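You operate a simulated robot arm through the tools that you are given. There is no shell and no other tool.

Carry out the task below with a simulated robot arm. There is one attempt and no reset: what you move stays moved.

TASK
Glue the green ring on the round pot over the rubber plug; let it set under the grey sand bag.
Fine: three dots on the rim by the loaded purple stub brush, back on its saucer; plug in before the ring; the bag stays on; wait till the line turns amber.
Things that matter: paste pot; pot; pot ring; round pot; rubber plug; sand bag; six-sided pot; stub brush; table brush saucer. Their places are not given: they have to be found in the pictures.

Only the result counts: the job must be done as asked and must still hold three seconds after the hand-in. Knocking over, shifting, dropping, spilling or breaking anything else fails it.

THE ROBOT
A 7-joint arm with a two-finger parallel gripper, fixed in place. Base frame: the origin is at the foot of the arm, x ahead of it, y to its left, z up; the work surface is at about z = 95. Readings come in cm, rad, newtons and seconds.
With the tool pointing down near the work surface it reaches from about 22 to 68 cm from the base axis. Its first joint turns from -1.152 to 1.152 rad. Payload 2.4 kg.
The TCP is the grasp point between the finger pads, 3 cm short of the fingertips. In the tool frame z runs along the fingers and y along their closing line. Largest opening 9.4 cm; finger width 2.8, thickness 1; the body of the gripper, 5 by 9.6 cm, starts 5.5 cm behind the TCP.
Orientation is that of the tool frame in the base frame, as a unit quaternion [w, x, y, z]. With the fingers straight down and closing along the base's y, the tool's x points along the base's -x, its y along +y and its z along -z.

THE INTERFACE
- The arm moves only by the tool jog_arm. Its argument "deltas" is a list of rows, each a list of 7 numbers: the shift along the tool's x, y, z in units of 250 mm (1.0 is 250 mm), then the turn, a rotation vector about the tool's x, y, z in units of 180 degrees (1.0 is 180 degrees), then the finger opening in cm, from 0 to 9.4. In form: [[tx, ty, tz, ax, ay, az, jaw], ...]. A call has 1 to 20 rows; each row is the pose to reach, as a shift and turn from the pose commanded when the call began, along the tool's axes at that moment. A call with a number of a shift or a turn outside -1 to 1 is refused whole. Rows are played at 5 a second. More than 5 cm and 0.15 rad between two rows, or a gripper value outside its range, and nothing of the call is played. Where a pose cannot be reached the arm comes as near as it can. A force on the tool above 40 N (or 10 N above the force at the start of the call, whichever is more), or a blocked arm, ends the call early, and 0.2 s more pass. The fingers move at their own pace (about 15.3 cm/s each) and stop on an object; they squeeze with about 34 N. The grip force told is the motor's: it shows also when the fingers shut on nothing. Time passes only in rows, and 0.2 s behind the last, so rows that repeat a pose let the fingers close. The reply holds the time, the measured pose of the TCP, the force on the tool along the base axes, the opening and the grip force, in the units named above and with some noise, with the torque about the TCP (base axes, N m) and any sound that the robot's microphone picked up.
- Cameras (640 x 400 px; columns grow to the right, rows downward): "scene" is fixed at [7.31, 52.47, 142.66]; the picture's right is [-0.34, -0.94, 0.00], its down [-0.66, 0.24, -0.71] and it looks along [0.67, -0.24, -0.70] (base axes); focal length 214 px, centre (320, 200). "wrist" rides on the gripper at [7.6, 1.4, -10.2] in the tool frame; the picture's right is [-0.18, 0.98, 0.00], its down [-0.75, -0.14, -0.64] and it looks along [-0.63, -0.12, 0.77] (tool axes); focal length 243 px, centre (320, 200).
- camera(camera): a new picture of that camera. It takes no simulated time.
- probe_pixels(camera, pixels): for up to 12 pixels [column, row] of the newest picture of that camera ("zoom" is the newest enlarged one), the place [x, y, z] in the base frame of the surface seen there, good to about 0.2 cm, but the place of the scene camera against the robot may be out by one fixed shift of up to 2.5 cm in any direction. It takes no simulated time.
- enlarge(camera, box): a new picture of the part [left, top, right, bottom] of that camera's present view, enlarged. It takes no simulated time.
- close_job(): hands the job in; it is judged then, once.

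Unless the task says otherwise, let go and move clear before handing in.

The tools are called by a JSON object that holds its "op" and its "data". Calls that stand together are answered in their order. jog_arm: Moves the arm, as the interface text tells. Its arguments: {"type":"object","properties":{"deltas":{"type":"array","items":{"type":"array","items":{"type":"number"}}}},"required":["deltas"]} The other tools are called the same way: camera (camera) takes a picture; probe_pixels (camera, pixels) gives the place of the surface under pixels of a picture; enlarge (camera, box) takes an enlarged picture of a part of a camera's view; close_job () hands the job in.

At the start:

```text
clock: 0.0
ee_pos: [24.07, 30.3, 131.51]
tcp_rot: [0.0, 0.001, 1.0, 0.0]
wrist_force: [-0.4, -0.4, 0.0]
wrist_torque: [0.03, -0.01, -0.04]
opening: 9.39
grip_force: 0.1
```

scene: 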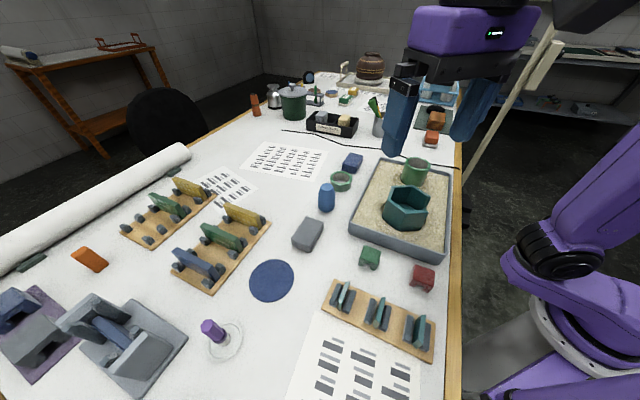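
wrist: 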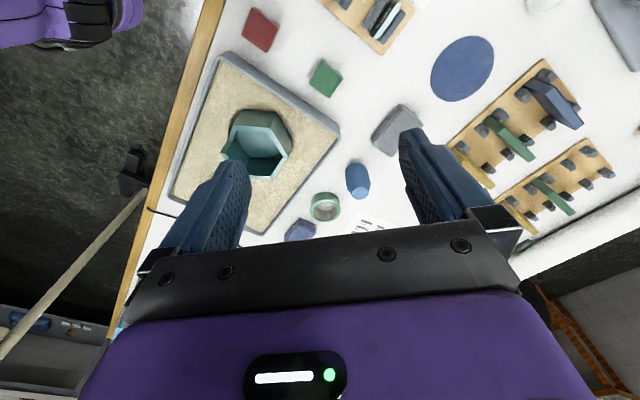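

The scene picture shows a sand tray with a six-sided pot (405,208) and a smaller round pot (415,172), a green ring at (341,181), a purple stub on a saucer at (213,330), and a grey block at (308,234). I'll enlarge these areas to identify each one.

{"op": "enlarge", "data": {"camera": "scene", "box": [300, 140, 460, 260]}}

{"op": "enlarge", "data": {"camera": "scene", "box": [160, 220, 360, 380]}}

{"op": "enlarge", "data": {"camera": "scene", "box": [240, 50, 460, 170]}}

{"op": "enlarge", "data": {"camera": "wrist", "box": [160, 0, 460, 250]}}

```text
3.33 times, centred on (380, 200) of scene
```

zoom: 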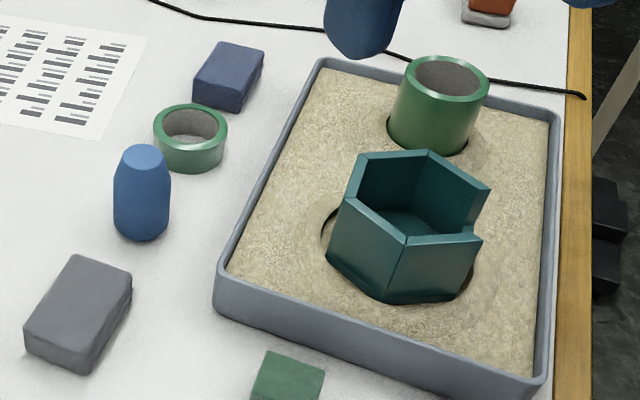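

```text
2.50 times, centred on (260, 300) of scene
```

zoom: 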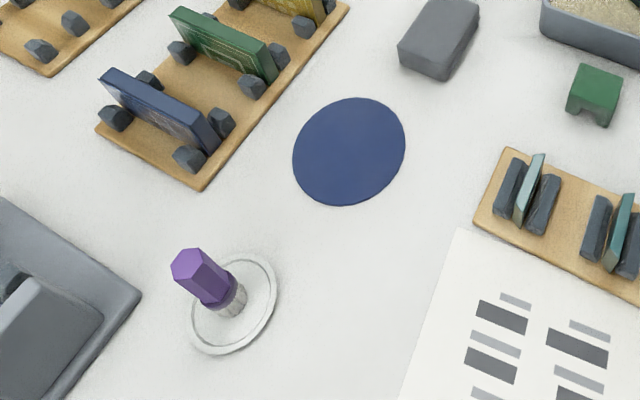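

```text
2.91 times, centred on (350, 110) of scene
```

zoom: 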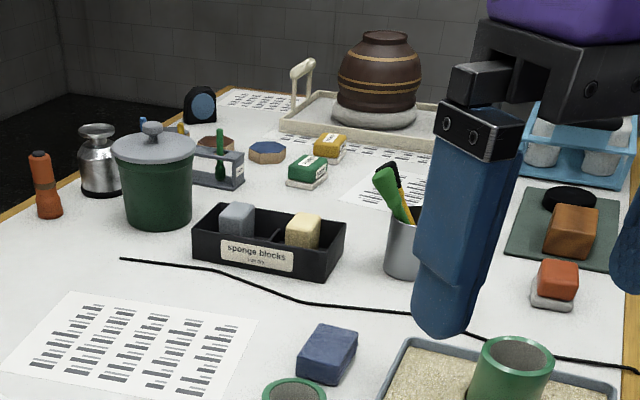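

```text
1.60 times, centred on (310, 125) of wrist
```

zoom: 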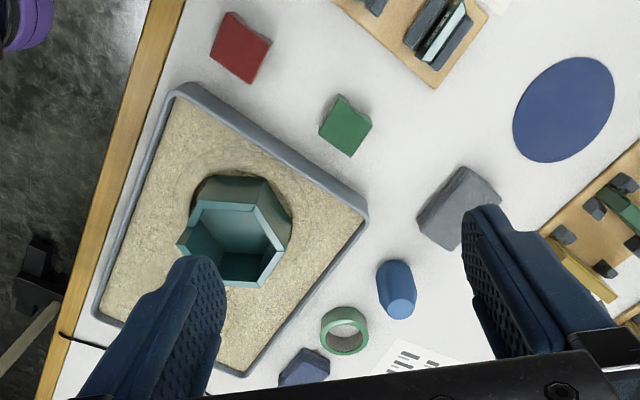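

The close-ups show a green round pot at (415,172) and a matching green ring at (341,181). There is also a blue tapered peg at (327,197), a grey bag-like block at (308,234), and the purple stub on its saucer. I'll probe matching points in both cameras to work out the scene camera's shift.

{"op": "camera", "data": {"camera": "wrist"}}

{"op": "camera", "data": {"camera": "scene"}}

{"op": "probe_pixels", "data": {"camera": "scene", "pixels": [[327, 187], [341, 176], [341, 183], [308, 230], [207, 325], [222, 338], [415, 163], [416, 180], [370, 253], [422, 271], [272, 281], [353, 158]]}}

{"op": "probe_pixels", "data": {"camera": "wrist", "pixels": [[357, 180], [358, 193], [325, 206], [318, 218], [398, 128], [325, 78], [260, 30], [462, 68], [300, 230], [258, 140], [250, 165], [332, 196]]}}

```text
taken
```

wrist: 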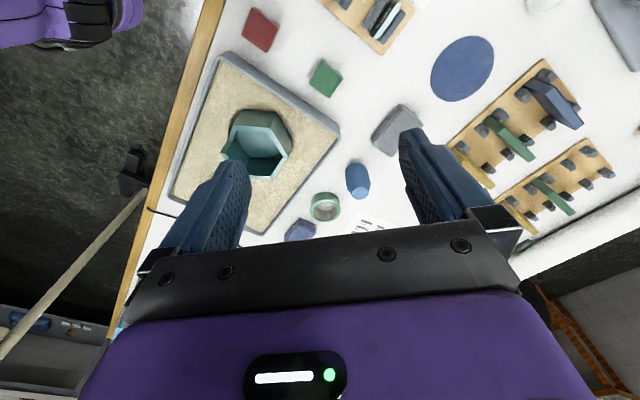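

```text
taken
```

scene: 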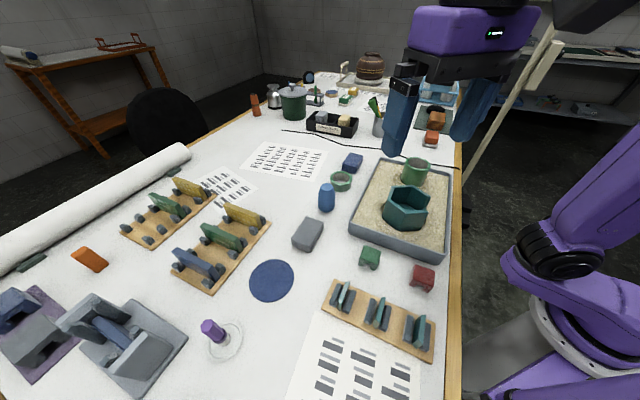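

```text
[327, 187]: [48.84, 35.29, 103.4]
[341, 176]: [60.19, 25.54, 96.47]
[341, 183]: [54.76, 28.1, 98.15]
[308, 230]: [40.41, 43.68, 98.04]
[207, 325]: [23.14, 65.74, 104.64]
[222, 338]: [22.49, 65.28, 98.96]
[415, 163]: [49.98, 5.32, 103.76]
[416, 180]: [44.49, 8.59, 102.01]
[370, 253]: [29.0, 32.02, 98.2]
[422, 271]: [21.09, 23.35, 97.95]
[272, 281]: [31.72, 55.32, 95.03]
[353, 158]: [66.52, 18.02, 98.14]
```

```text
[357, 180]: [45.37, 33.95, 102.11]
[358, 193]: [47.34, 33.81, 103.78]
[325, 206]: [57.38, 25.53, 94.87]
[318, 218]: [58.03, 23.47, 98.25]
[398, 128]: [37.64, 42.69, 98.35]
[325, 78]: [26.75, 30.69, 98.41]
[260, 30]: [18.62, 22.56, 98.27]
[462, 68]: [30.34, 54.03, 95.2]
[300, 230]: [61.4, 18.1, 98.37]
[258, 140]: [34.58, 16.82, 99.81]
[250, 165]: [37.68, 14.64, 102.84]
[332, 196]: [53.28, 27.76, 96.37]
```

Comparing the disc in scene (272,281) and wrist (462,68), the scene camera reads about +1.5 cm too far in x and +1.3 cm too far in y. The brush is near (21,64), at the edge of reach, so I'll move left for a closer wrist look.

{"op": "jog_arm", "data": {"deltas": [[0, 0.16, 0.04, 0, 0, 0, 9.4], [0, 0.32, 0.1, 0, 0, 0, 9.4], [0, 0.48, 0.2, 0, 0, 0, 9.4], [0, 0.6, 0.3, 0, 0, 0, 9.4], [0, 0.72, 0.4, 0, 0, 0, 9.4], [0, 0.72, 0.4, 0, 0, 0, 9.4]]}}

{"op": "camera", "data": {"camera": "wrist"}}

{"op": "camera", "data": {"camera": "scene"}}

```text
clock: 1.4
ee_pos: [24.36, 48.52, 121.48]
tcp_rot: [0.001, 0.0, 1.0, 0.0]
wrist_force: [0.4, 0.1, 0.2]
wrist_torque: [0.01, 0.0, -0.02]
opening: 9.39
grip_force: 0.0
```

```text
taken
```

wrist: 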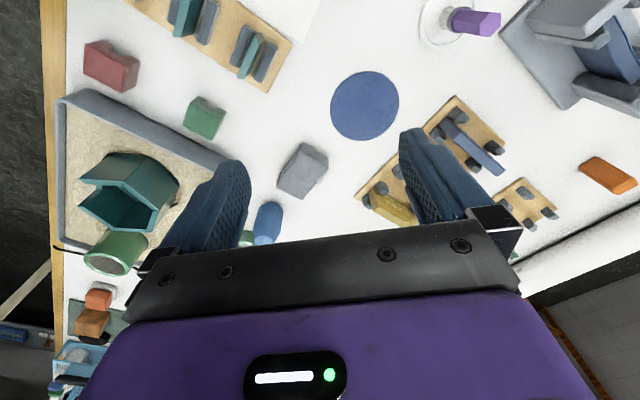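

```text
taken
```

scene: 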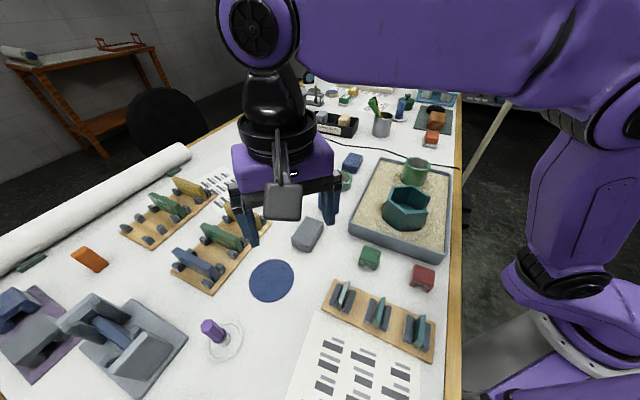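

The brush now shows at wrist (475,20) and the round pot at (118,250). I'll enlarge and probe both.

{"op": "probe_pixels", "data": {"camera": "wrist", "pixels": [[490, 22], [470, 22], [458, 20], [425, 20], [440, 42], [365, 105], [112, 265], [120, 245], [302, 160], [110, 240]]}}

{"op": "probe_pixels", "data": {"camera": "scene", "pixels": [[207, 325], [217, 338], [237, 345], [272, 281], [415, 160], [427, 165], [405, 160], [415, 163], [418, 157], [412, 184]]}}

{"op": "enlarge", "data": {"camera": "wrist", "box": [400, 0, 560, 100]}}

{"op": "enlarge", "data": {"camera": "wrist", "box": [40, 120, 240, 300]}}

{"op": "enlarge", "data": {"camera": "scene", "box": [180, 300, 260, 370]}}

```text
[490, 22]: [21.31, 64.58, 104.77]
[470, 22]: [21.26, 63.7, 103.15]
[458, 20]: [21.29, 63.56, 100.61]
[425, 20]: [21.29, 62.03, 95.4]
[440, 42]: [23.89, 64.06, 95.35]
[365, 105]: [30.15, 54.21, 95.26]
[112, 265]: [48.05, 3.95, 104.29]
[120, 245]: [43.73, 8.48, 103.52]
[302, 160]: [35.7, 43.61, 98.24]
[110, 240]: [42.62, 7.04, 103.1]
```

```text
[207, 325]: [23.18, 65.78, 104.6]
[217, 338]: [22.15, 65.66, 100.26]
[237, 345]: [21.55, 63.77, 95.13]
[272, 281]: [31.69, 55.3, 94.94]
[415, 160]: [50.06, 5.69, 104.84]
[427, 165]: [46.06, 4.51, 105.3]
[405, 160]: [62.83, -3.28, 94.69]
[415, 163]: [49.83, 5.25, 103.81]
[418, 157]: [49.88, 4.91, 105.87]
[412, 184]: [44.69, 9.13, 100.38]
```

```text
4.00 times, centred on (480, 50) of wrist
```

zoom: 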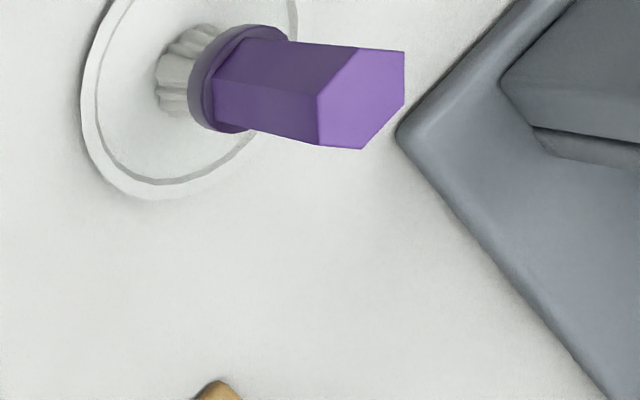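

```text
2.22 times, centred on (140, 210) of wrist
```

zoom: 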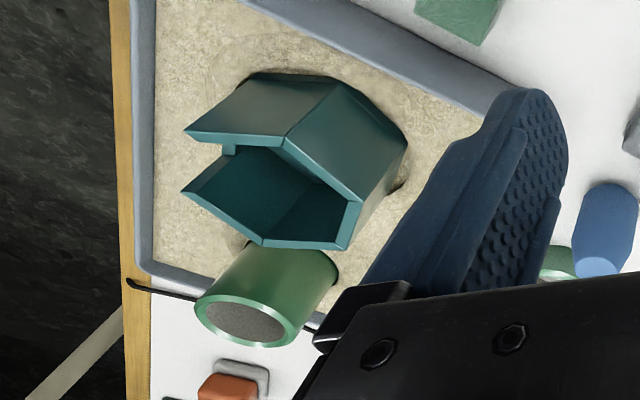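

```text
5.71 times, centred on (220, 335) of scene
```

zoom: 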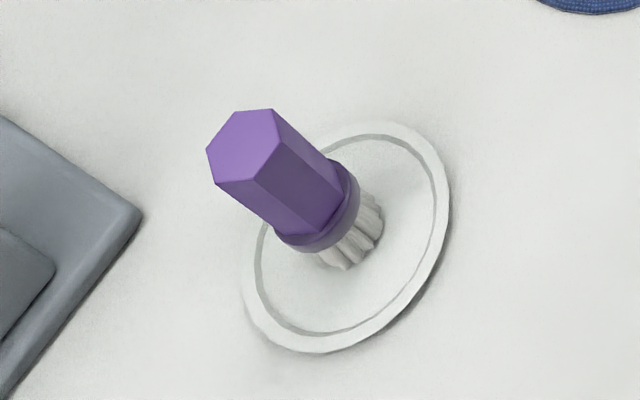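

The purple brush stands upright on its saucer near (21.3, 64.2), with the handle top at z≈104.8. The blue peg, and the green and red lumps, still need a closer look, so I'll get detail from the current views first.

{"op": "enlarge", "data": {"camera": "scene", "box": [330, 230, 450, 310]}}

{"op": "enlarge", "data": {"camera": "scene", "box": [360, 80, 480, 200]}}

{"op": "enlarge", "data": {"camera": "scene", "box": [0, 230, 200, 400]}}

{"op": "probe_pixels", "data": {"camera": "wrist", "pixels": [[503, 32], [540, 70], [560, 20], [585, 45], [620, 60], [520, 8], [480, 140], [425, 155], [440, 130], [375, 185], [460, 103]]}}

```text
5.00 times, centred on (390, 270) of scene
```

zoom: 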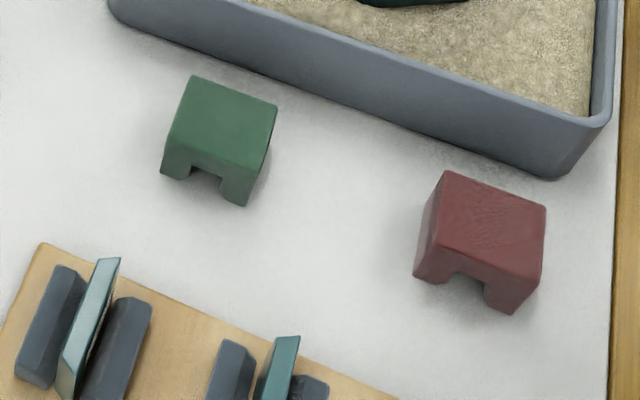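

```text
3.33 times, centred on (420, 140) of scene
```

zoom: 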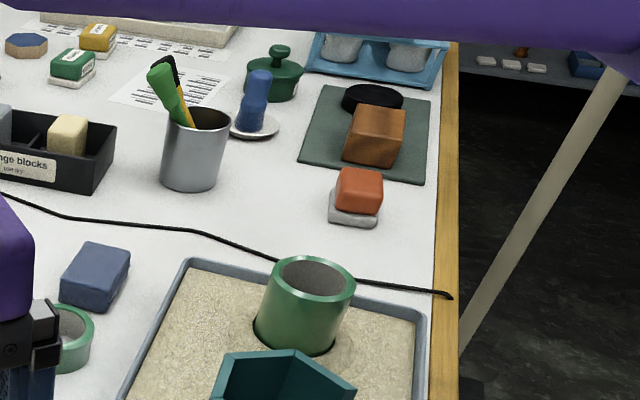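

```text
2.35 times, centred on (100, 315) of scene
```

zoom: 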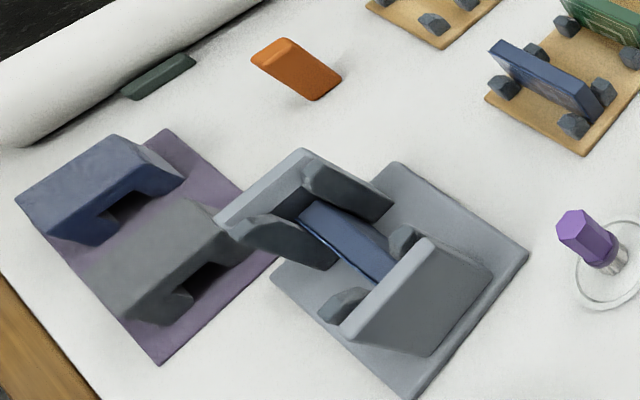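

```text
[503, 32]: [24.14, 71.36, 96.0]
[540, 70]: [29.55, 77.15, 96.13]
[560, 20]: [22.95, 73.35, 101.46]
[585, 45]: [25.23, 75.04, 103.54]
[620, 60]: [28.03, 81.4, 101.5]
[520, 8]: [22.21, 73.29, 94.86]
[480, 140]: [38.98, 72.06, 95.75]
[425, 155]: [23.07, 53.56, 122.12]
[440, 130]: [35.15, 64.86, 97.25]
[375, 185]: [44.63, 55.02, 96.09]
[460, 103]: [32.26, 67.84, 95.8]
```

The second brush (blue, at the far end) is a decoy, and the blue tapered peg is the only object that looks like the plug. I'll now move above the purple brush, staying high, to check that the arm can reach it and to look closely.

{"op": "jog_arm", "data": {"deltas": [[0.02, 0.12, 0.0, 0, 0, 0, 7], [0.04, 0.25, 0.04, 0, 0, 0, 7], [0.06, 0.37, 0.08, 0, 0, 0, 7], [0.08, 0.47, 0.12, 0, 0, 0, 7], [0.1, 0.55, 0.14, 0, 0, 0, 7], [0.12, 0.62, 0.16, 0, 0, 0, 7], [0.12, 0.62, 0.16, 0, 0, 0, 7]]}}

{"op": "camera", "data": {"camera": "wrist"}}

{"op": "camera", "data": {"camera": "scene"}}

```text
clock: 3.0
ee_pos: [20.62, 60.36, 116.74]
tcp_rot: [0.0, 0.0, 1.0, 0.0]
wrist_force: [0.6, -0.3, 0.1]
wrist_torque: [0.0, -0.02, -0.02]
opening: 6.99
grip_force: 0.1
out of reach, approached as far as the arm can: row 4, 5, 6, 7
```

```text
taken
```

wrist: 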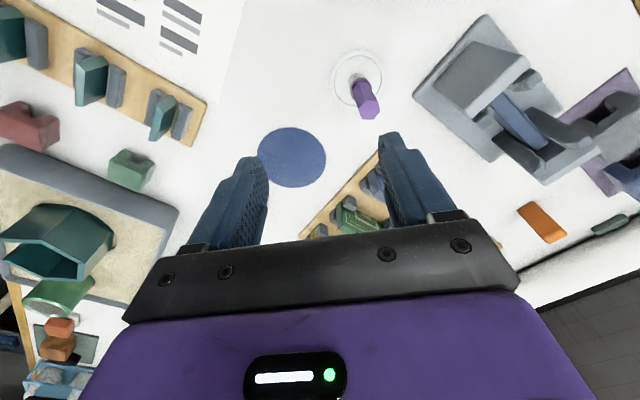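

```text
taken
```

scene: 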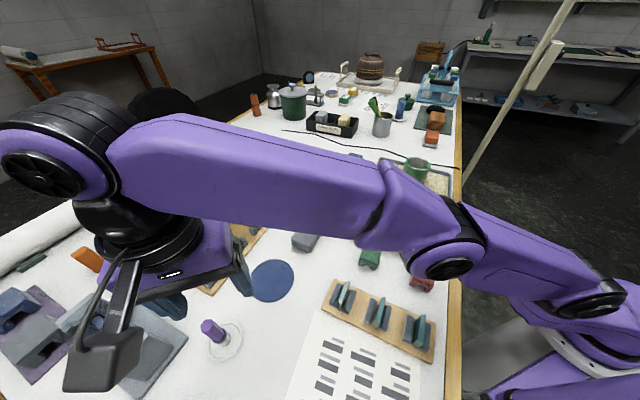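

The arm stopped at (20.6, 60.4, 116.7), which is its reach limit at that height. The brush shows at wrist (365,98). I'll enlarge it to get its exact position and the orientation of the hex handle.

{"op": "enlarge", "data": {"camera": "wrist", "box": [320, 40, 416, 130]}}

{"op": "probe_pixels", "data": {"camera": "wrist", "pixels": [[357, 54], [333, 82], [380, 75], [357, 106], [362, 108], [368, 112], [374, 106], [367, 108], [360, 88], [366, 84], [370, 92], [357, 75]]}}

```text
4.44 times, centred on (368, 85) of wrist
```

zoom: 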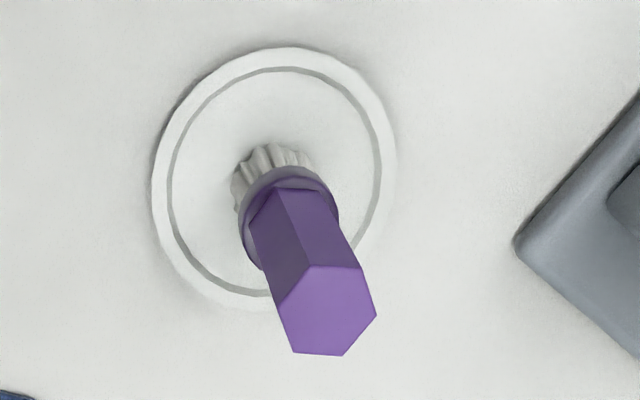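

```text
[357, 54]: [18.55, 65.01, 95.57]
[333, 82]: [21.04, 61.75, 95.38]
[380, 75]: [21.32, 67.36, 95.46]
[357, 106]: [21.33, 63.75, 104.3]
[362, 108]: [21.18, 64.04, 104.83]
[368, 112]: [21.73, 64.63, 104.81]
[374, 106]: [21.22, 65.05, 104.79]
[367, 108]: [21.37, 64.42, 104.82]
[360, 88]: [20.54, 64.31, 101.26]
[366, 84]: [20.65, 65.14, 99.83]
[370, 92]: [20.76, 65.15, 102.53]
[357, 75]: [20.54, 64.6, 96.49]
```

The hex top's corners are visible in the zoom at about (312,266), (358,268), (377,315), (343,356), (295,352) and (277,303). I'll probe just inside each corner, plus the saucer rim.

{"op": "probe_pixels", "data": {"camera": "zoom", "pixels": [[314, 270], [356, 272], [373, 314], [341, 352], [297, 348], [281, 303], [327, 311], [163, 190], [385, 190], [270, 55], [275, 160]]}}

```text
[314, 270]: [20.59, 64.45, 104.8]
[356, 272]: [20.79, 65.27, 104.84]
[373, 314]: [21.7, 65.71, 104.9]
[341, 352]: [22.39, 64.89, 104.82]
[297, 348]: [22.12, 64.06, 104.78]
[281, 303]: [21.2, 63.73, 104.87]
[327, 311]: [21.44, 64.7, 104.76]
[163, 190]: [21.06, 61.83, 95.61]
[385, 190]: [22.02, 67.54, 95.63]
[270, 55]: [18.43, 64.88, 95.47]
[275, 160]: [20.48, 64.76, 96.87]
```

The hex centre is (21.47, 64.69), with flats facing about −14°, 46° and 106°, and the saucer is centred under it. That is 68.2 cm from the base, so I need a tilted reach. I'll back off a little, then turn the tool so its fingers close across the −14° flats.

{"op": "jog_arm", "data": {"deltas": [[0, -0.14, 0, 0, 0, 0, 7], [0, -0.28, 0, 0, 0, 0, 7], [0, -0.4, 0, 0, 0, 0, 7], [0, -0.4, 0, 0, 0, 0, 7]]}}

```text
clock: 4.0
ee_pos: [20.94, 50.41, 116.51]
tcp_rot: [0.0, 0.0, 1.0, 0.0]
wrist_force: [0.1, -0.4, 0.2]
wrist_torque: [0.0, -0.01, 0.02]
opening: 7.0
grip_force: 0.1
```

The commanded pose follows what was actually reached (y = 50.4), so measured readings can be trusted as the start point. Next I'll yaw the tool by 75.7°.

{"op": "jog_arm", "data": {"deltas": [[0, 0, 0, 0, 0, -0.042, 7], [0, 0, 0, 0, 0, -0.084, 7], [0, 0, 0, 0, 0, -0.126, 7], [0, 0, 0, 0, 0, -0.168, 7], [0, 0, 0, 0, 0, -0.21, 7], [0, 0, 0, 0, 0, -0.252, 7], [0, 0, 0, 0, 0, -0.294, 7], [0, 0, 0, 0, 0, -0.336, 7], [0, 0, 0, 0, 0, -0.378, 7], [0, 0, 0, 0, 0, -0.4206, 7], [0, 0, 0, 0, 0, -0.4206, 7]]}}

{"op": "camera", "data": {"camera": "wrist"}}

```text
clock: 6.4
ee_pos: [20.89, 50.38, 116.58]
tcp_rot: [0.0, -0.614, 0.789, 0.001]
wrist_force: [-0.6, 0.0, -0.5]
wrist_torque: [0.02, -0.04, -0.01]
opening: 6.99
grip_force: 0.1
```

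```text
taken
```

wrist: 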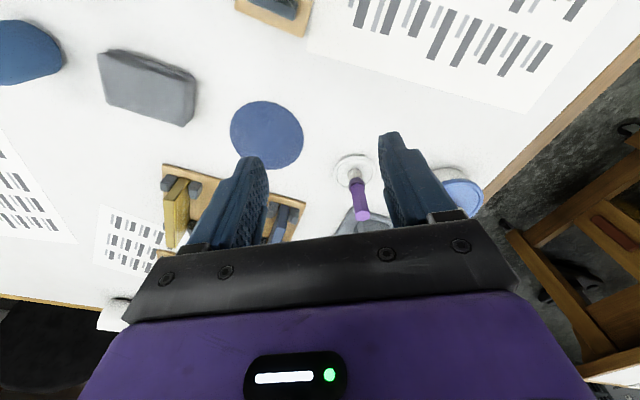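

The yaw is right: tool y is along (−0.97, 0.25). Next I'll tilt the tool 18° outward about its closing axis and move to hover above the brush.

{"op": "jog_arm", "data": {"deltas": [[0, 0, 0, 0, -0.0333, 0, 7], [0, 0, 0, 0, -0.0667, 0, 7], [0, 0, 0, 0, -0.1, 0, 7], [-0.14, 0.03, 0.06, 0, -0.1, 0, 7], [-0.28, 0.06, 0.12, 0, -0.1, 0, 7], [-0.42, 0.09, 0.18, 0, -0.1, 0, 7], [-0.5604, 0.1178, 0.22, 0, -0.1, 0, 7], [-0.5604, 0.1178, 0.22, 0, -0.1, 0, 7]]}}

{"op": "camera", "data": {"camera": "wrist"}}

{"op": "camera", "data": {"camera": "scene"}}

```text
clock: 8.2
ee_pos: [21.48, 64.54, 111.18]
tcp_rot: [0.124, -0.606, 0.78, 0.097]
wrist_force: [0.7, -0.3, -0.1]
wrist_torque: [0.03, 0.05, -0.02]
opening: 6.98
grip_force: 0.1
```

```text
taken
```

wrist: 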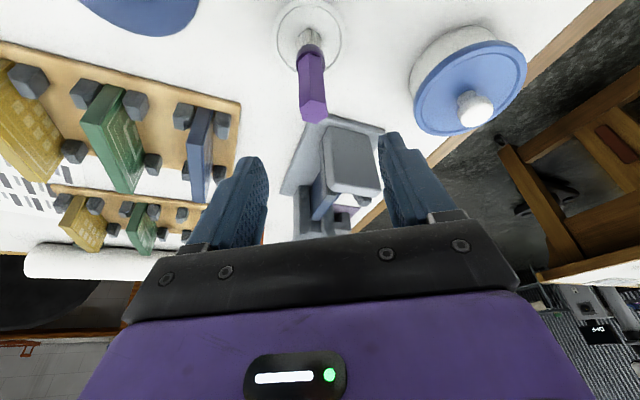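

```text
taken
```

scene: 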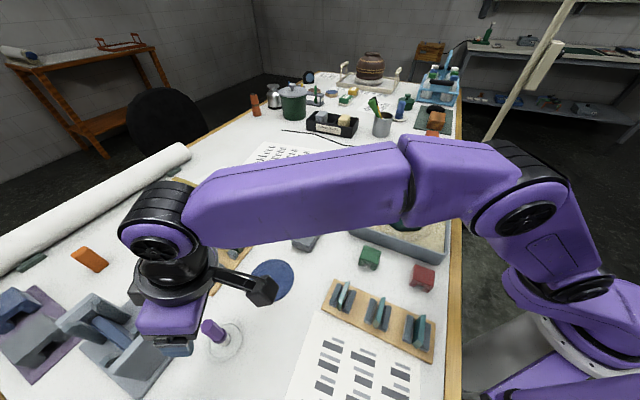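

The arm reached the hover pose at (21.48, 64.54, 111.2), and a lidded blue pot is visible at wrist (470,80). I'll check its clearance and the brush's position before going down.

{"op": "probe_pixels", "data": {"camera": "wrist", "pixels": [[420, 100], [475, 108], [440, 60], [415, 80], [313, 108], [310, 60], [311, 45], [283, 30], [338, 30], [350, 150], [338, 190], [300, 150]]}}

{"op": "enlarge", "data": {"camera": "wrist", "box": [260, 0, 380, 140]}}

```text
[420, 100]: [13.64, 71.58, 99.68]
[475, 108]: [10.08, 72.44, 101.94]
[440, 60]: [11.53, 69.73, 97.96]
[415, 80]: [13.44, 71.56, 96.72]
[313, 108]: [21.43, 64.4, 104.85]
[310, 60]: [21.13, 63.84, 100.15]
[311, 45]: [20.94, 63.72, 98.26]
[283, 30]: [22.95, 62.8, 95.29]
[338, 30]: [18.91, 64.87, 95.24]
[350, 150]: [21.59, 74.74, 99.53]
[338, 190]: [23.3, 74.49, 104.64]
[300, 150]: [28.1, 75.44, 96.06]
```

```text
2.86 times, centred on (320, 70) of wrist
```

zoom: 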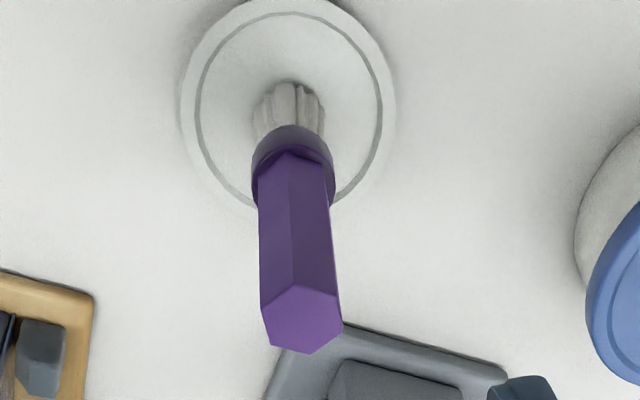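

There's plenty of clearance: the paste pot is over 10 cm away and the grey fixture is about 10 cm farther out. I'll probe the hex corners again from this closer view.

{"op": "probe_pixels", "data": {"camera": "zoom", "pixels": [[293, 288], [334, 299], [340, 329], [309, 350], [273, 344], [265, 311], [302, 320], [295, 130], [294, 100], [262, 170], [330, 175], [296, 190]]}}

```text
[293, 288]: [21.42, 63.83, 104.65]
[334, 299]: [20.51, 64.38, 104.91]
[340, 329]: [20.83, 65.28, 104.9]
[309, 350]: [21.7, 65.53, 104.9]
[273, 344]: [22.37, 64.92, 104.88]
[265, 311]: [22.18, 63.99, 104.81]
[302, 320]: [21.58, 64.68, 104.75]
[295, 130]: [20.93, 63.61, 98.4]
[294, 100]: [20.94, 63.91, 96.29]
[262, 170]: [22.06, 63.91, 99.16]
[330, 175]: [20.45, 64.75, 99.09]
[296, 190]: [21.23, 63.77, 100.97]
```

The brush centre is confirmed at (21.49, 64.67), with the collar top near z≈100. I'll go straight down to TCP z≈103.9 with a 5 cm opening.

{"op": "jog_arm", "data": {"deltas": [[0.02, 0.0, 0.07, 0, 0, 0, 5], [0.0425, 0.0004, 0.139, 0, 0, 0, 5], [0.064, 0.0006, 0.209, 0, 0, 0, 5], [0.0851, 0.0009, 0.2785, 0, 0, 0, 5], [0.0851, 0.0009, 0.2785, 0, 0, 0, 5]]}}

{"op": "camera", "data": {"camera": "wrist"}}

{"op": "enlarge", "data": {"camera": "wrist", "box": [240, 100, 400, 240]}}

{"op": "enlarge", "data": {"camera": "scene", "box": [140, 270, 300, 380]}}

```text
clock: 9.4
ee_pos: [21.41, 64.7, 103.92]
tcp_rot: [0.124, -0.606, 0.78, 0.095]
wrist_force: [-0.1, 0.8, 1.1]
wrist_torque: [0.0, -0.02, -0.01]
opening: 5.03
grip_force: 0.1
```

```text
taken
```

wrist: 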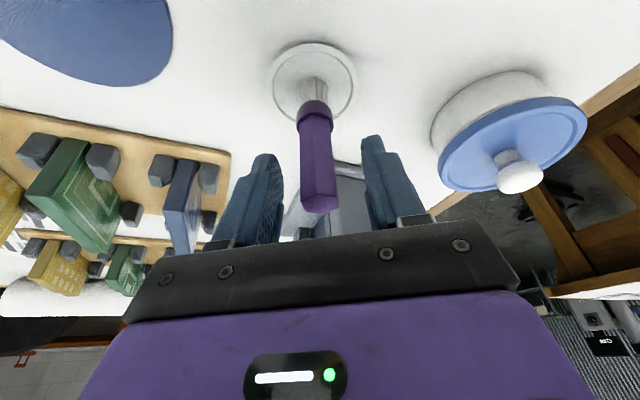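

```text
2.86 times, centred on (320, 170) of wrist
```

zoom: 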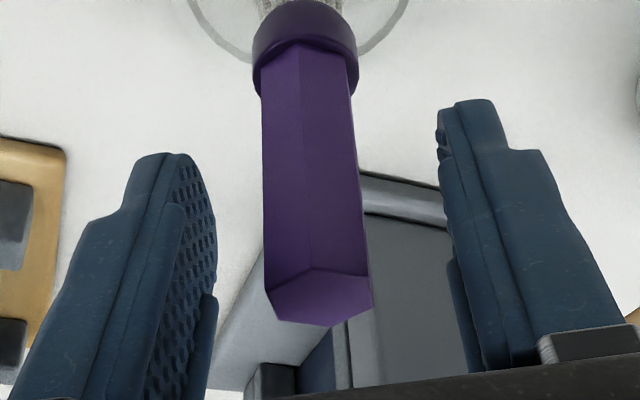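

```text
3.64 times, centred on (220, 325) of scene
```

zoom: 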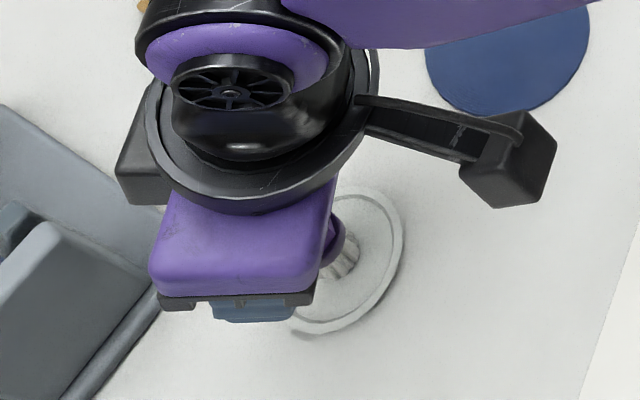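

The handle is between the pads and roughly centred. I'll close on it.

{"op": "jog_arm", "data": {"deltas": [[0, 0, 0, 0, 0, 0, 3], [0, 0, 0, 0, 0, 0, 1.2], [0, 0, 0, 0, 0, 0, 1.0], [0, 0, 0, 0, 0, 0, 1.0]]}}

{"op": "enlarge", "data": {"camera": "wrist", "box": [240, 30, 400, 240]}}

```text
clock: 10.4
ee_pos: [21.6, 64.65, 103.84]
tcp_rot: [0.123, -0.606, 0.78, 0.096]
wrist_force: [0.9, 0.4, 1.1]
wrist_torque: [-0.05, -0.11, -0.03]
opening: 2.28
grip_force: 34.3
```

```text
1.90 times, centred on (320, 135) of wrist
```

zoom: 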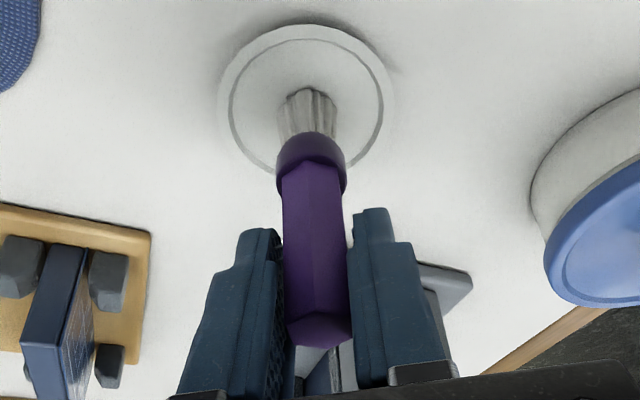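

The grip holds at 34 N with a 2.28 cm opening. I'll lift straight up a little and check that the brush comes along.

{"op": "jog_arm", "data": {"deltas": [[-0.0062, 0, -0.019, 0, 0, 0, 1.0], [-0.0185, 0, -0.057, 0, 0, 0, 1.0], [-0.037, 0, -0.114, 0, 0, 0, 1.0], [-0.0494, 0, -0.1522, 0, 0, 0, 1.0], [-0.0494, 0, -0.1522, 0, 0, 0, 1.0]]}}

{"op": "camera", "data": {"camera": "wrist"}}

{"op": "enlarge", "data": {"camera": "scene", "box": [140, 270, 300, 380]}}

```text
clock: 11.6
ee_pos: [21.59, 64.64, 107.98]
tcp_rot: [0.123, -0.606, 0.78, 0.096]
wrist_force: [-0.2, 0.2, -0.5]
wrist_torque: [0.0, 0.05, 0.03]
opening: 2.26
grip_force: 33.9
```

```text
taken
```

wrist: 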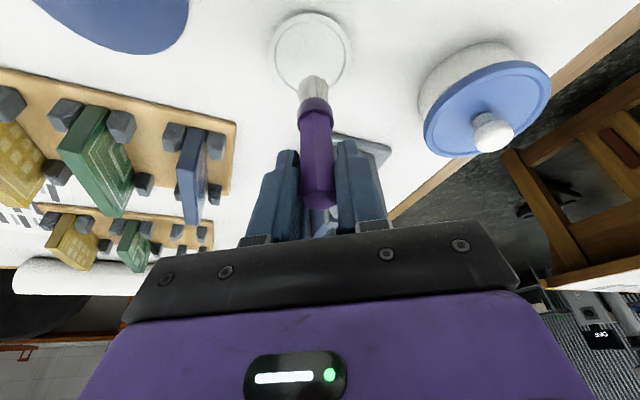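

```text
3.64 times, centred on (220, 325) of scene
```

zoom: 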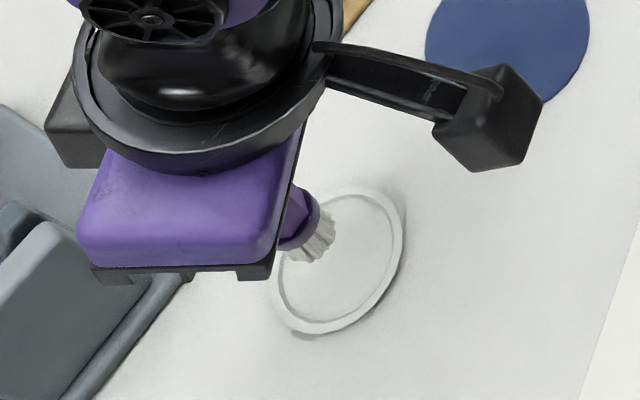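

The brush came up cleanly and the saucer stayed put. I'll carry it inward and upward, well clear of the racks, toward the pot.

{"op": "jog_arm", "data": {"deltas": [[0.0366, -0.0197, -0.1382, 0, 0, 0, 1.0], [0.1055, -0.0686, -0.2868, 0, 0, 0, 1.0], [0.2173, -0.1273, -0.4285, 0, 0, 0, 1.0], [0.3446, -0.1968, -0.5542, 0, 0, 0, 1.0], [0.4854, -0.2682, -0.6632, 0, 0, 0, 1.0], [0.6299, -0.3396, -0.7608, 0, 0, 0, 1.0]]}}

```text
clock: 13.0
ee_pos: [24.47, 42.44, 121.04]
tcp_rot: [0.124, -0.606, 0.78, 0.096]
wrist_force: [-0.6, 0.3, -0.4]
wrist_torque: [0.0, 0.02, -0.01]
opening: 2.25
grip_force: 33.8
```

The brush is still held, at (24.5, 42.4, 121.0). I'll carry on toward the pot and turn the tool about the vertical so it faces outward there.

{"op": "jog_arm", "data": {"deltas": [[0.0818, -0.0413, -0.0407, 0.01336, 0, 0.0411, 1.0], [0.1637, -0.0826, -0.0814, 0.0267, 0, 0.0822, 1.0], [0.2455, -0.1238, -0.1221, 0.0401, 0, 0.1233, 1.0], [0.3273, -0.1651, -0.1628, 0.0534, 0, 0.1644, 1.0], [0.4092, -0.2064, -0.2036, 0.0668, 0, 0.2056, 1.0], [0.491, -0.2477, -0.2443, 0.0801, 0, 0.2467, 1.0], [0.5728, -0.2889, -0.285, 0.0935, 0, 0.2878, 1.0], [0.6547, -0.3302, -0.3257, 0.1068, 0, 0.3289, 1.0], [0.7365, -0.3715, -0.3664, 0.1202, 0, 0.37, 1.0], [0.7365, -0.3715, -0.3664, 0.1202, 0, 0.37, 1.0]]}}

{"op": "camera", "data": {"camera": "wrist"}}

{"op": "camera", "data": {"camera": "scene"}}

```text
clock: 15.2
ee_pos: [28.49, 20.33, 124.28]
tcp_rot: [0.157, -0.048, 0.986, 0.008]
wrist_force: [0.1, 1.1, -0.5]
wrist_torque: [0.03, 0.01, 0.02]
opening: 2.26
grip_force: 34.0
```

```text
taken
```

wrist: 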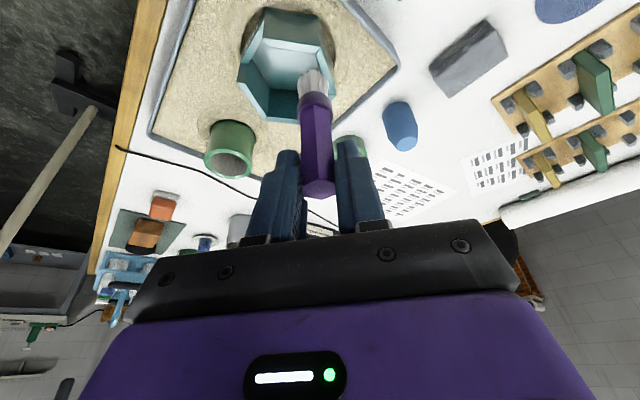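

```text
taken
```

scene: 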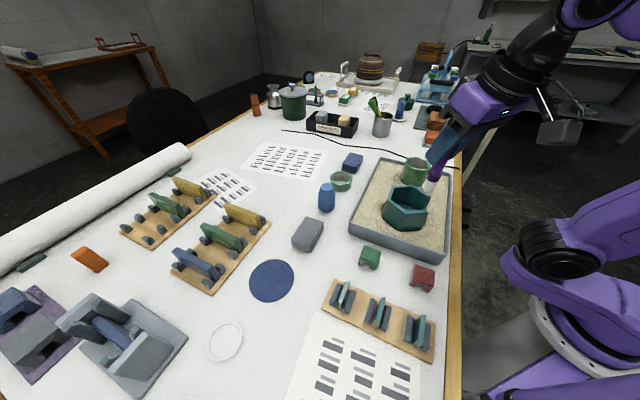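

The round pot's rim is visible now at wrist (232,155). I'll enlarge and probe its rim, its inside and the brush tip.

{"op": "enlarge", "data": {"camera": "wrist", "box": [180, 100, 300, 200]}}

{"op": "enlarge", "data": {"camera": "scene", "box": [380, 140, 460, 200]}}

{"op": "probe_pixels", "data": {"camera": "wrist", "pixels": [[228, 160], [208, 160], [250, 162], [232, 176], [228, 172], [222, 152], [398, 115], [403, 142], [395, 103], [412, 103]]}}

```text
4.00 times, centred on (240, 150) of wrist
```

zoom: 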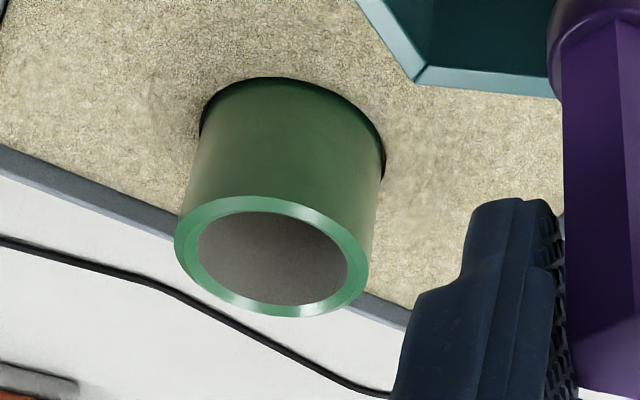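

```text
6.67 times, centred on (420, 170) of scene
```

zoom: 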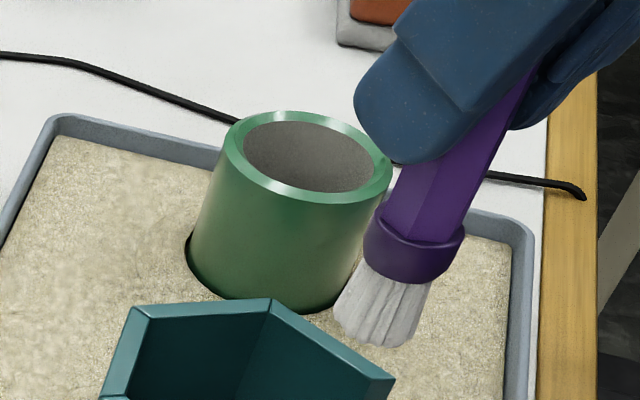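

```text
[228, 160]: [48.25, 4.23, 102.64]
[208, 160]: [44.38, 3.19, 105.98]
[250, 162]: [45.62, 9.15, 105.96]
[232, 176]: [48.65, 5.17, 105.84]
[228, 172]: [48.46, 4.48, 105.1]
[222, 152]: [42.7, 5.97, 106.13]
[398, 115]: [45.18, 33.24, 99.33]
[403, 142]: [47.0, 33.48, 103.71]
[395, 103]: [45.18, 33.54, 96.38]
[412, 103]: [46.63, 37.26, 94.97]
```

The rim is at z≈106. I'll re-enlarge the pot in the wrist view and probe around the outer and inner edges of the rim to fit its centre.

{"op": "enlarge", "data": {"camera": "wrist", "box": [200, 140, 280, 190]}}

```text
8.00 times, centred on (240, 165) of wrist
```

zoom: 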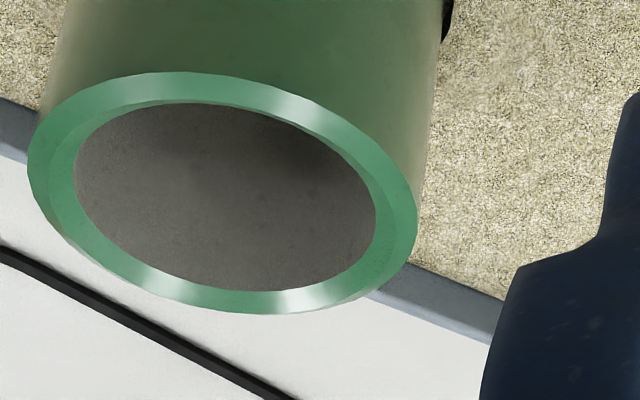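

{"op": "probe_pixels", "data": {"camera": "zoom", "pixels": [[185, 76], [330, 115], [412, 225], [375, 288], [255, 310], [120, 268], [35, 170], [65, 105], [270, 190], [180, 130], [300, 270], [200, 230]]}}

{"op": "probe_pixels", "data": {"camera": "zoom", "pixels": [[185, 92], [330, 130], [395, 220], [350, 285], [240, 300], [120, 260], [65, 170], [85, 115], [190, 104], [78, 170], [374, 220], [230, 288]]}}

```text
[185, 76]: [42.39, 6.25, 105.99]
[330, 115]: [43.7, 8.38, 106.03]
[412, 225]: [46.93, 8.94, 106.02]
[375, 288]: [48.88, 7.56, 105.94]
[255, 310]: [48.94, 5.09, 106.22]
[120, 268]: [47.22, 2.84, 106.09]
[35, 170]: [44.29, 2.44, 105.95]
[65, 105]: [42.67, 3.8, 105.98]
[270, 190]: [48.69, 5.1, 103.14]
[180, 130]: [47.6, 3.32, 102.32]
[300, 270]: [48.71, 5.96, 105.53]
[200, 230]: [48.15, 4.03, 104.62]
```

```text
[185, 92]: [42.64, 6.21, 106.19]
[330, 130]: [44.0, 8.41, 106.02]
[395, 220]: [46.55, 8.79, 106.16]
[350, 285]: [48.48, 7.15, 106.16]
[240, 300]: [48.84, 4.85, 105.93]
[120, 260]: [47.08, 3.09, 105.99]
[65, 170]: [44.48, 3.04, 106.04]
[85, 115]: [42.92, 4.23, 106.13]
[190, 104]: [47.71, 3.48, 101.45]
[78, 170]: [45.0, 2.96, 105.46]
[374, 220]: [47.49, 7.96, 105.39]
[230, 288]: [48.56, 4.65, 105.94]
```

The pot centre fits at (45.63, 5.69), with outer radius about 3.5, bore about 2.75 and rim z≈106.05. Next I'll measure where the brush tip sits relative to the TCP.

{"op": "enlarge", "data": {"camera": "wrist", "box": [270, 50, 370, 210]}}

{"op": "probe_pixels", "data": {"camera": "wrist", "pixels": [[312, 74], [312, 85], [316, 97], [316, 105], [316, 120], [316, 150], [318, 175], [318, 190], [305, 85], [322, 85]]}}

{"op": "probe_pixels", "data": {"camera": "scene", "pixels": [[427, 184], [425, 188], [432, 176], [431, 188], [422, 184], [437, 165], [427, 190]]}}

```text
2.50 times, centred on (320, 130) of wrist
```

zoom: 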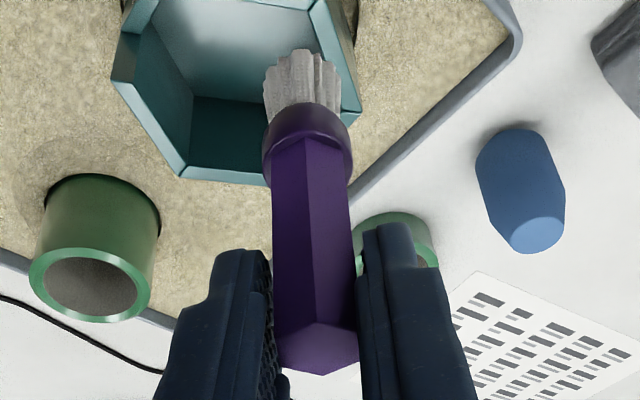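

```text
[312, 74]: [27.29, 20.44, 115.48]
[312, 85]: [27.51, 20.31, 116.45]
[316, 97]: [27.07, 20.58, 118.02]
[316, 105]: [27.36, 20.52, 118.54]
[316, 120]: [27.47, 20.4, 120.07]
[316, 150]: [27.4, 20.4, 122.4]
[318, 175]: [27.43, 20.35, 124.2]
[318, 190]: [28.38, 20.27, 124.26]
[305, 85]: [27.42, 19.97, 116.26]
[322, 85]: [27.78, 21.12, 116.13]
```

```text
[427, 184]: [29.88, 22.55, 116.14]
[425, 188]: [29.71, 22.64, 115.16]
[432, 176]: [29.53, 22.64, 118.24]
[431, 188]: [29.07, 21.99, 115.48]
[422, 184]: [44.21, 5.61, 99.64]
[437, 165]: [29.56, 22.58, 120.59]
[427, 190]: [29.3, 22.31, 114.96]
```

The brush hangs vertically under the TCP, but its top has dropped from about TCP+1.0 to about TCP+0.1, so it is creeping slowly in the grip. I'll keep the moves brief and go now to a hover above the first dot at (45.63, 8.81).

{"op": "jog_arm", "data": {"deltas": [[-0.0633, -0.063, 0.0523, 0, 0, 0, 0.5], [-0.1582, -0.1576, 0.1308, 0, 0, 0, 0.5], [-0.2636, -0.2626, 0.218, 0, 0, 0, 0.5], [-0.369, -0.3676, 0.3051, 0, 0, 0, 0.5], [-0.4639, -0.4622, 0.3836, 0, 0, 0, 0.5], [-0.5272, -0.5252, 0.4359, 0, 0, 0, 0.5]]}}

{"op": "enlarge", "data": {"camera": "wrist", "box": [240, 40, 400, 220]}}

{"op": "enlarge", "data": {"camera": "scene", "box": [370, 110, 470, 200]}}

```text
clock: 16.6
ee_pos: [45.55, 8.86, 117.79]
tcp_rot: [0.156, -0.05, 0.987, 0.009]
wrist_force: [-0.6, 0.7, 0.8]
wrist_torque: [-0.01, 0.03, -0.01]
opening: 2.26
grip_force: 33.9
```

```text
2.22 times, centred on (320, 130) of wrist
```

zoom: 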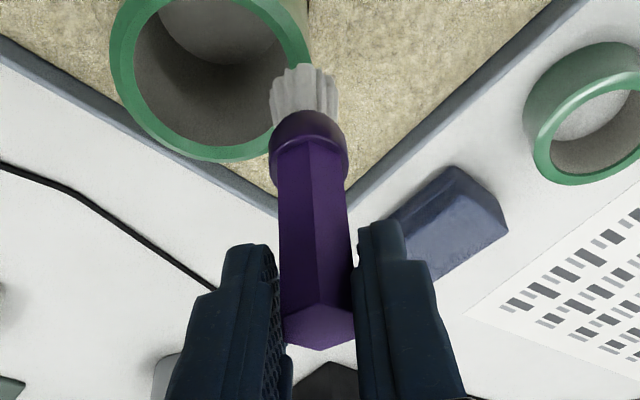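

```text
4.44 times, centred on (420, 155) of scene
```

zoom: 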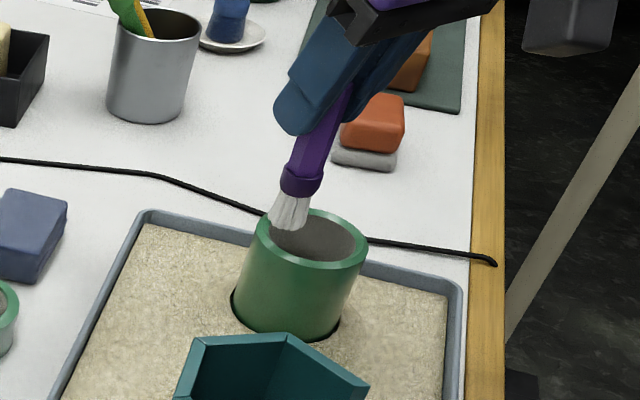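

The brush is above the rim's left side. I'll probe its current top and tip heights, and the inside of the pot, from this steeper view.

{"op": "probe_pixels", "data": {"camera": "wrist", "pixels": [[319, 188], [317, 150], [316, 95], [311, 71], [312, 80], [285, 55], [270, 50], [290, 75], [300, 106], [312, 88]]}}

{"op": "probe_pixels", "data": {"camera": "scene", "pixels": [[415, 160], [413, 161], [417, 156], [420, 148], [412, 158], [428, 164]]}}

```text
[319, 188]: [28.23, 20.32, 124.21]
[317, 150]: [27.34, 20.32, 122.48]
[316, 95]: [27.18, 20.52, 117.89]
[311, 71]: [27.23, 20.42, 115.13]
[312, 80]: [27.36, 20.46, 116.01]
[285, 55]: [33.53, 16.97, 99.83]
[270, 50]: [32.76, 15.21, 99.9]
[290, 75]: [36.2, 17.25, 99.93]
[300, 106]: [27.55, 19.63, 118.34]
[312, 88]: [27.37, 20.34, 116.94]
```

```text
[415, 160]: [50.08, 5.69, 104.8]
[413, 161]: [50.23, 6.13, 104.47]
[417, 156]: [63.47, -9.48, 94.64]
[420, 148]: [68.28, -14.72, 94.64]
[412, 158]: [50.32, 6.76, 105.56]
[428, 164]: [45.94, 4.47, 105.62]
```

Those probes read the older picture, so I'll take fresh ones.

{"op": "camera", "data": {"camera": "wrist"}}

{"op": "camera", "data": {"camera": "scene"}}

{"op": "probe_pixels", "data": {"camera": "wrist", "pixels": [[319, 188], [317, 150], [316, 95], [311, 71], [312, 80], [262, 55], [270, 80], [285, 105], [300, 106], [325, 78], [304, 78], [255, 45]]}}

{"op": "probe_pixels", "data": {"camera": "scene", "pixels": [[415, 157], [413, 160], [416, 151], [418, 148], [412, 157], [417, 160], [425, 166], [410, 160]]}}

```text
taken
```

wrist: 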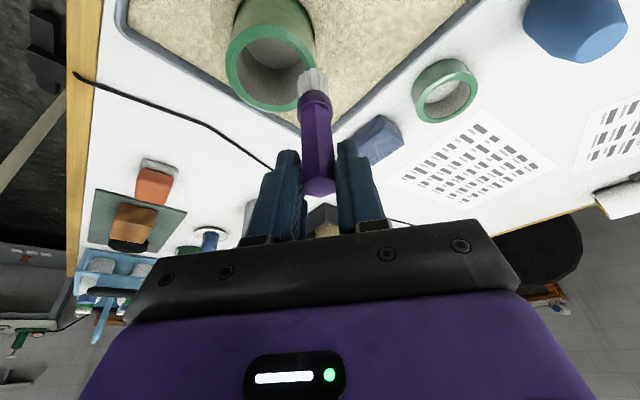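

```text
taken
```

scene: 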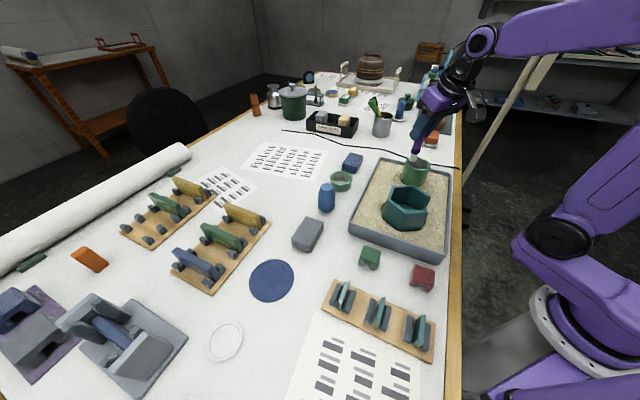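

```text
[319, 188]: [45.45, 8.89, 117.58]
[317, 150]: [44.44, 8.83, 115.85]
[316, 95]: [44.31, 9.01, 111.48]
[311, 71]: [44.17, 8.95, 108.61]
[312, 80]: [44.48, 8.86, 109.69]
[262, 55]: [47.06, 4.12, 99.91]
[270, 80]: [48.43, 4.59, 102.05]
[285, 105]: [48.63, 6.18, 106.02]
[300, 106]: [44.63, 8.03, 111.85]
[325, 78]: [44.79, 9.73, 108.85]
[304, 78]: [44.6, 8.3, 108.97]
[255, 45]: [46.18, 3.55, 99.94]
```

```text
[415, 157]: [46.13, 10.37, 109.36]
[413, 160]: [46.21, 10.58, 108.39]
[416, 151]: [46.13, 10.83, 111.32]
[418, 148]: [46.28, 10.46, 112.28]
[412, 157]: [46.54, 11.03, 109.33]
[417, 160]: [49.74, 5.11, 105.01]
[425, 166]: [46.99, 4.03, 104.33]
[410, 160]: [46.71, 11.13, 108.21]
```

The pot floor is at z≈99.9, so its bore is 6.1 cm deep. The brush tip is at about z 108.3, centred over the rim near (45.4, 8.95). I'll lower it in steps and watch the force.

{"op": "jog_arm", "data": {"deltas": [[0.0124, -0.004, 0.038, 0, 0, 0, 0.5], [0.0248, -0.006, 0.0759, 0, 0, 0, 0.5]]}}

{"op": "camera", "data": {"camera": "wrist"}}

{"op": "enlarge", "data": {"camera": "scene", "box": [390, 130, 450, 190]}}

{"op": "enlarge", "data": {"camera": "wrist", "box": [260, 20, 380, 120]}}

```text
clock: 17.2
ee_pos: [45.65, 8.82, 115.79]
tcp_rot: [0.156, -0.048, 0.987, 0.008]
wrist_force: [0.2, 0.6, -0.8]
wrist_torque: [0.0, 0.03, -0.01]
opening: 2.26
grip_force: 34.0
```

```text
taken
```

wrist: 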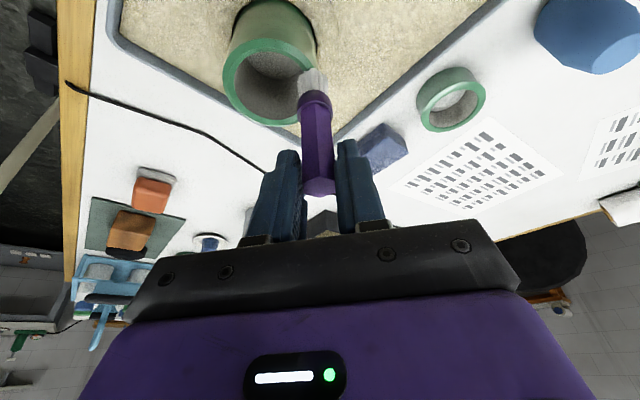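

```text
6.67 times, centred on (420, 160) of scene
```

zoom: 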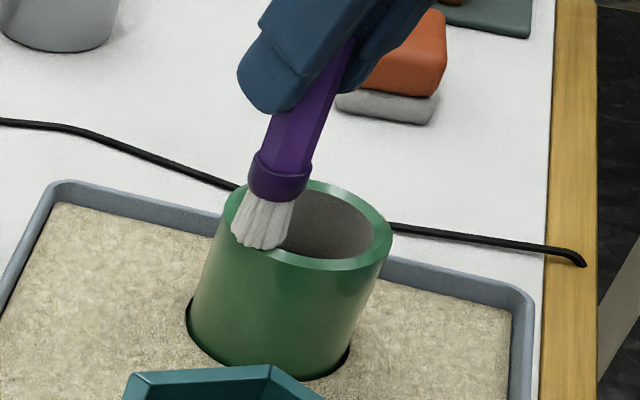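

```text
4.00 times, centred on (320, 70) of wrist
```

zoom: 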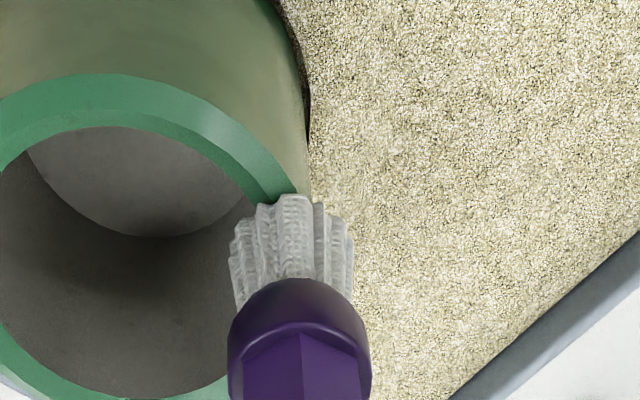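

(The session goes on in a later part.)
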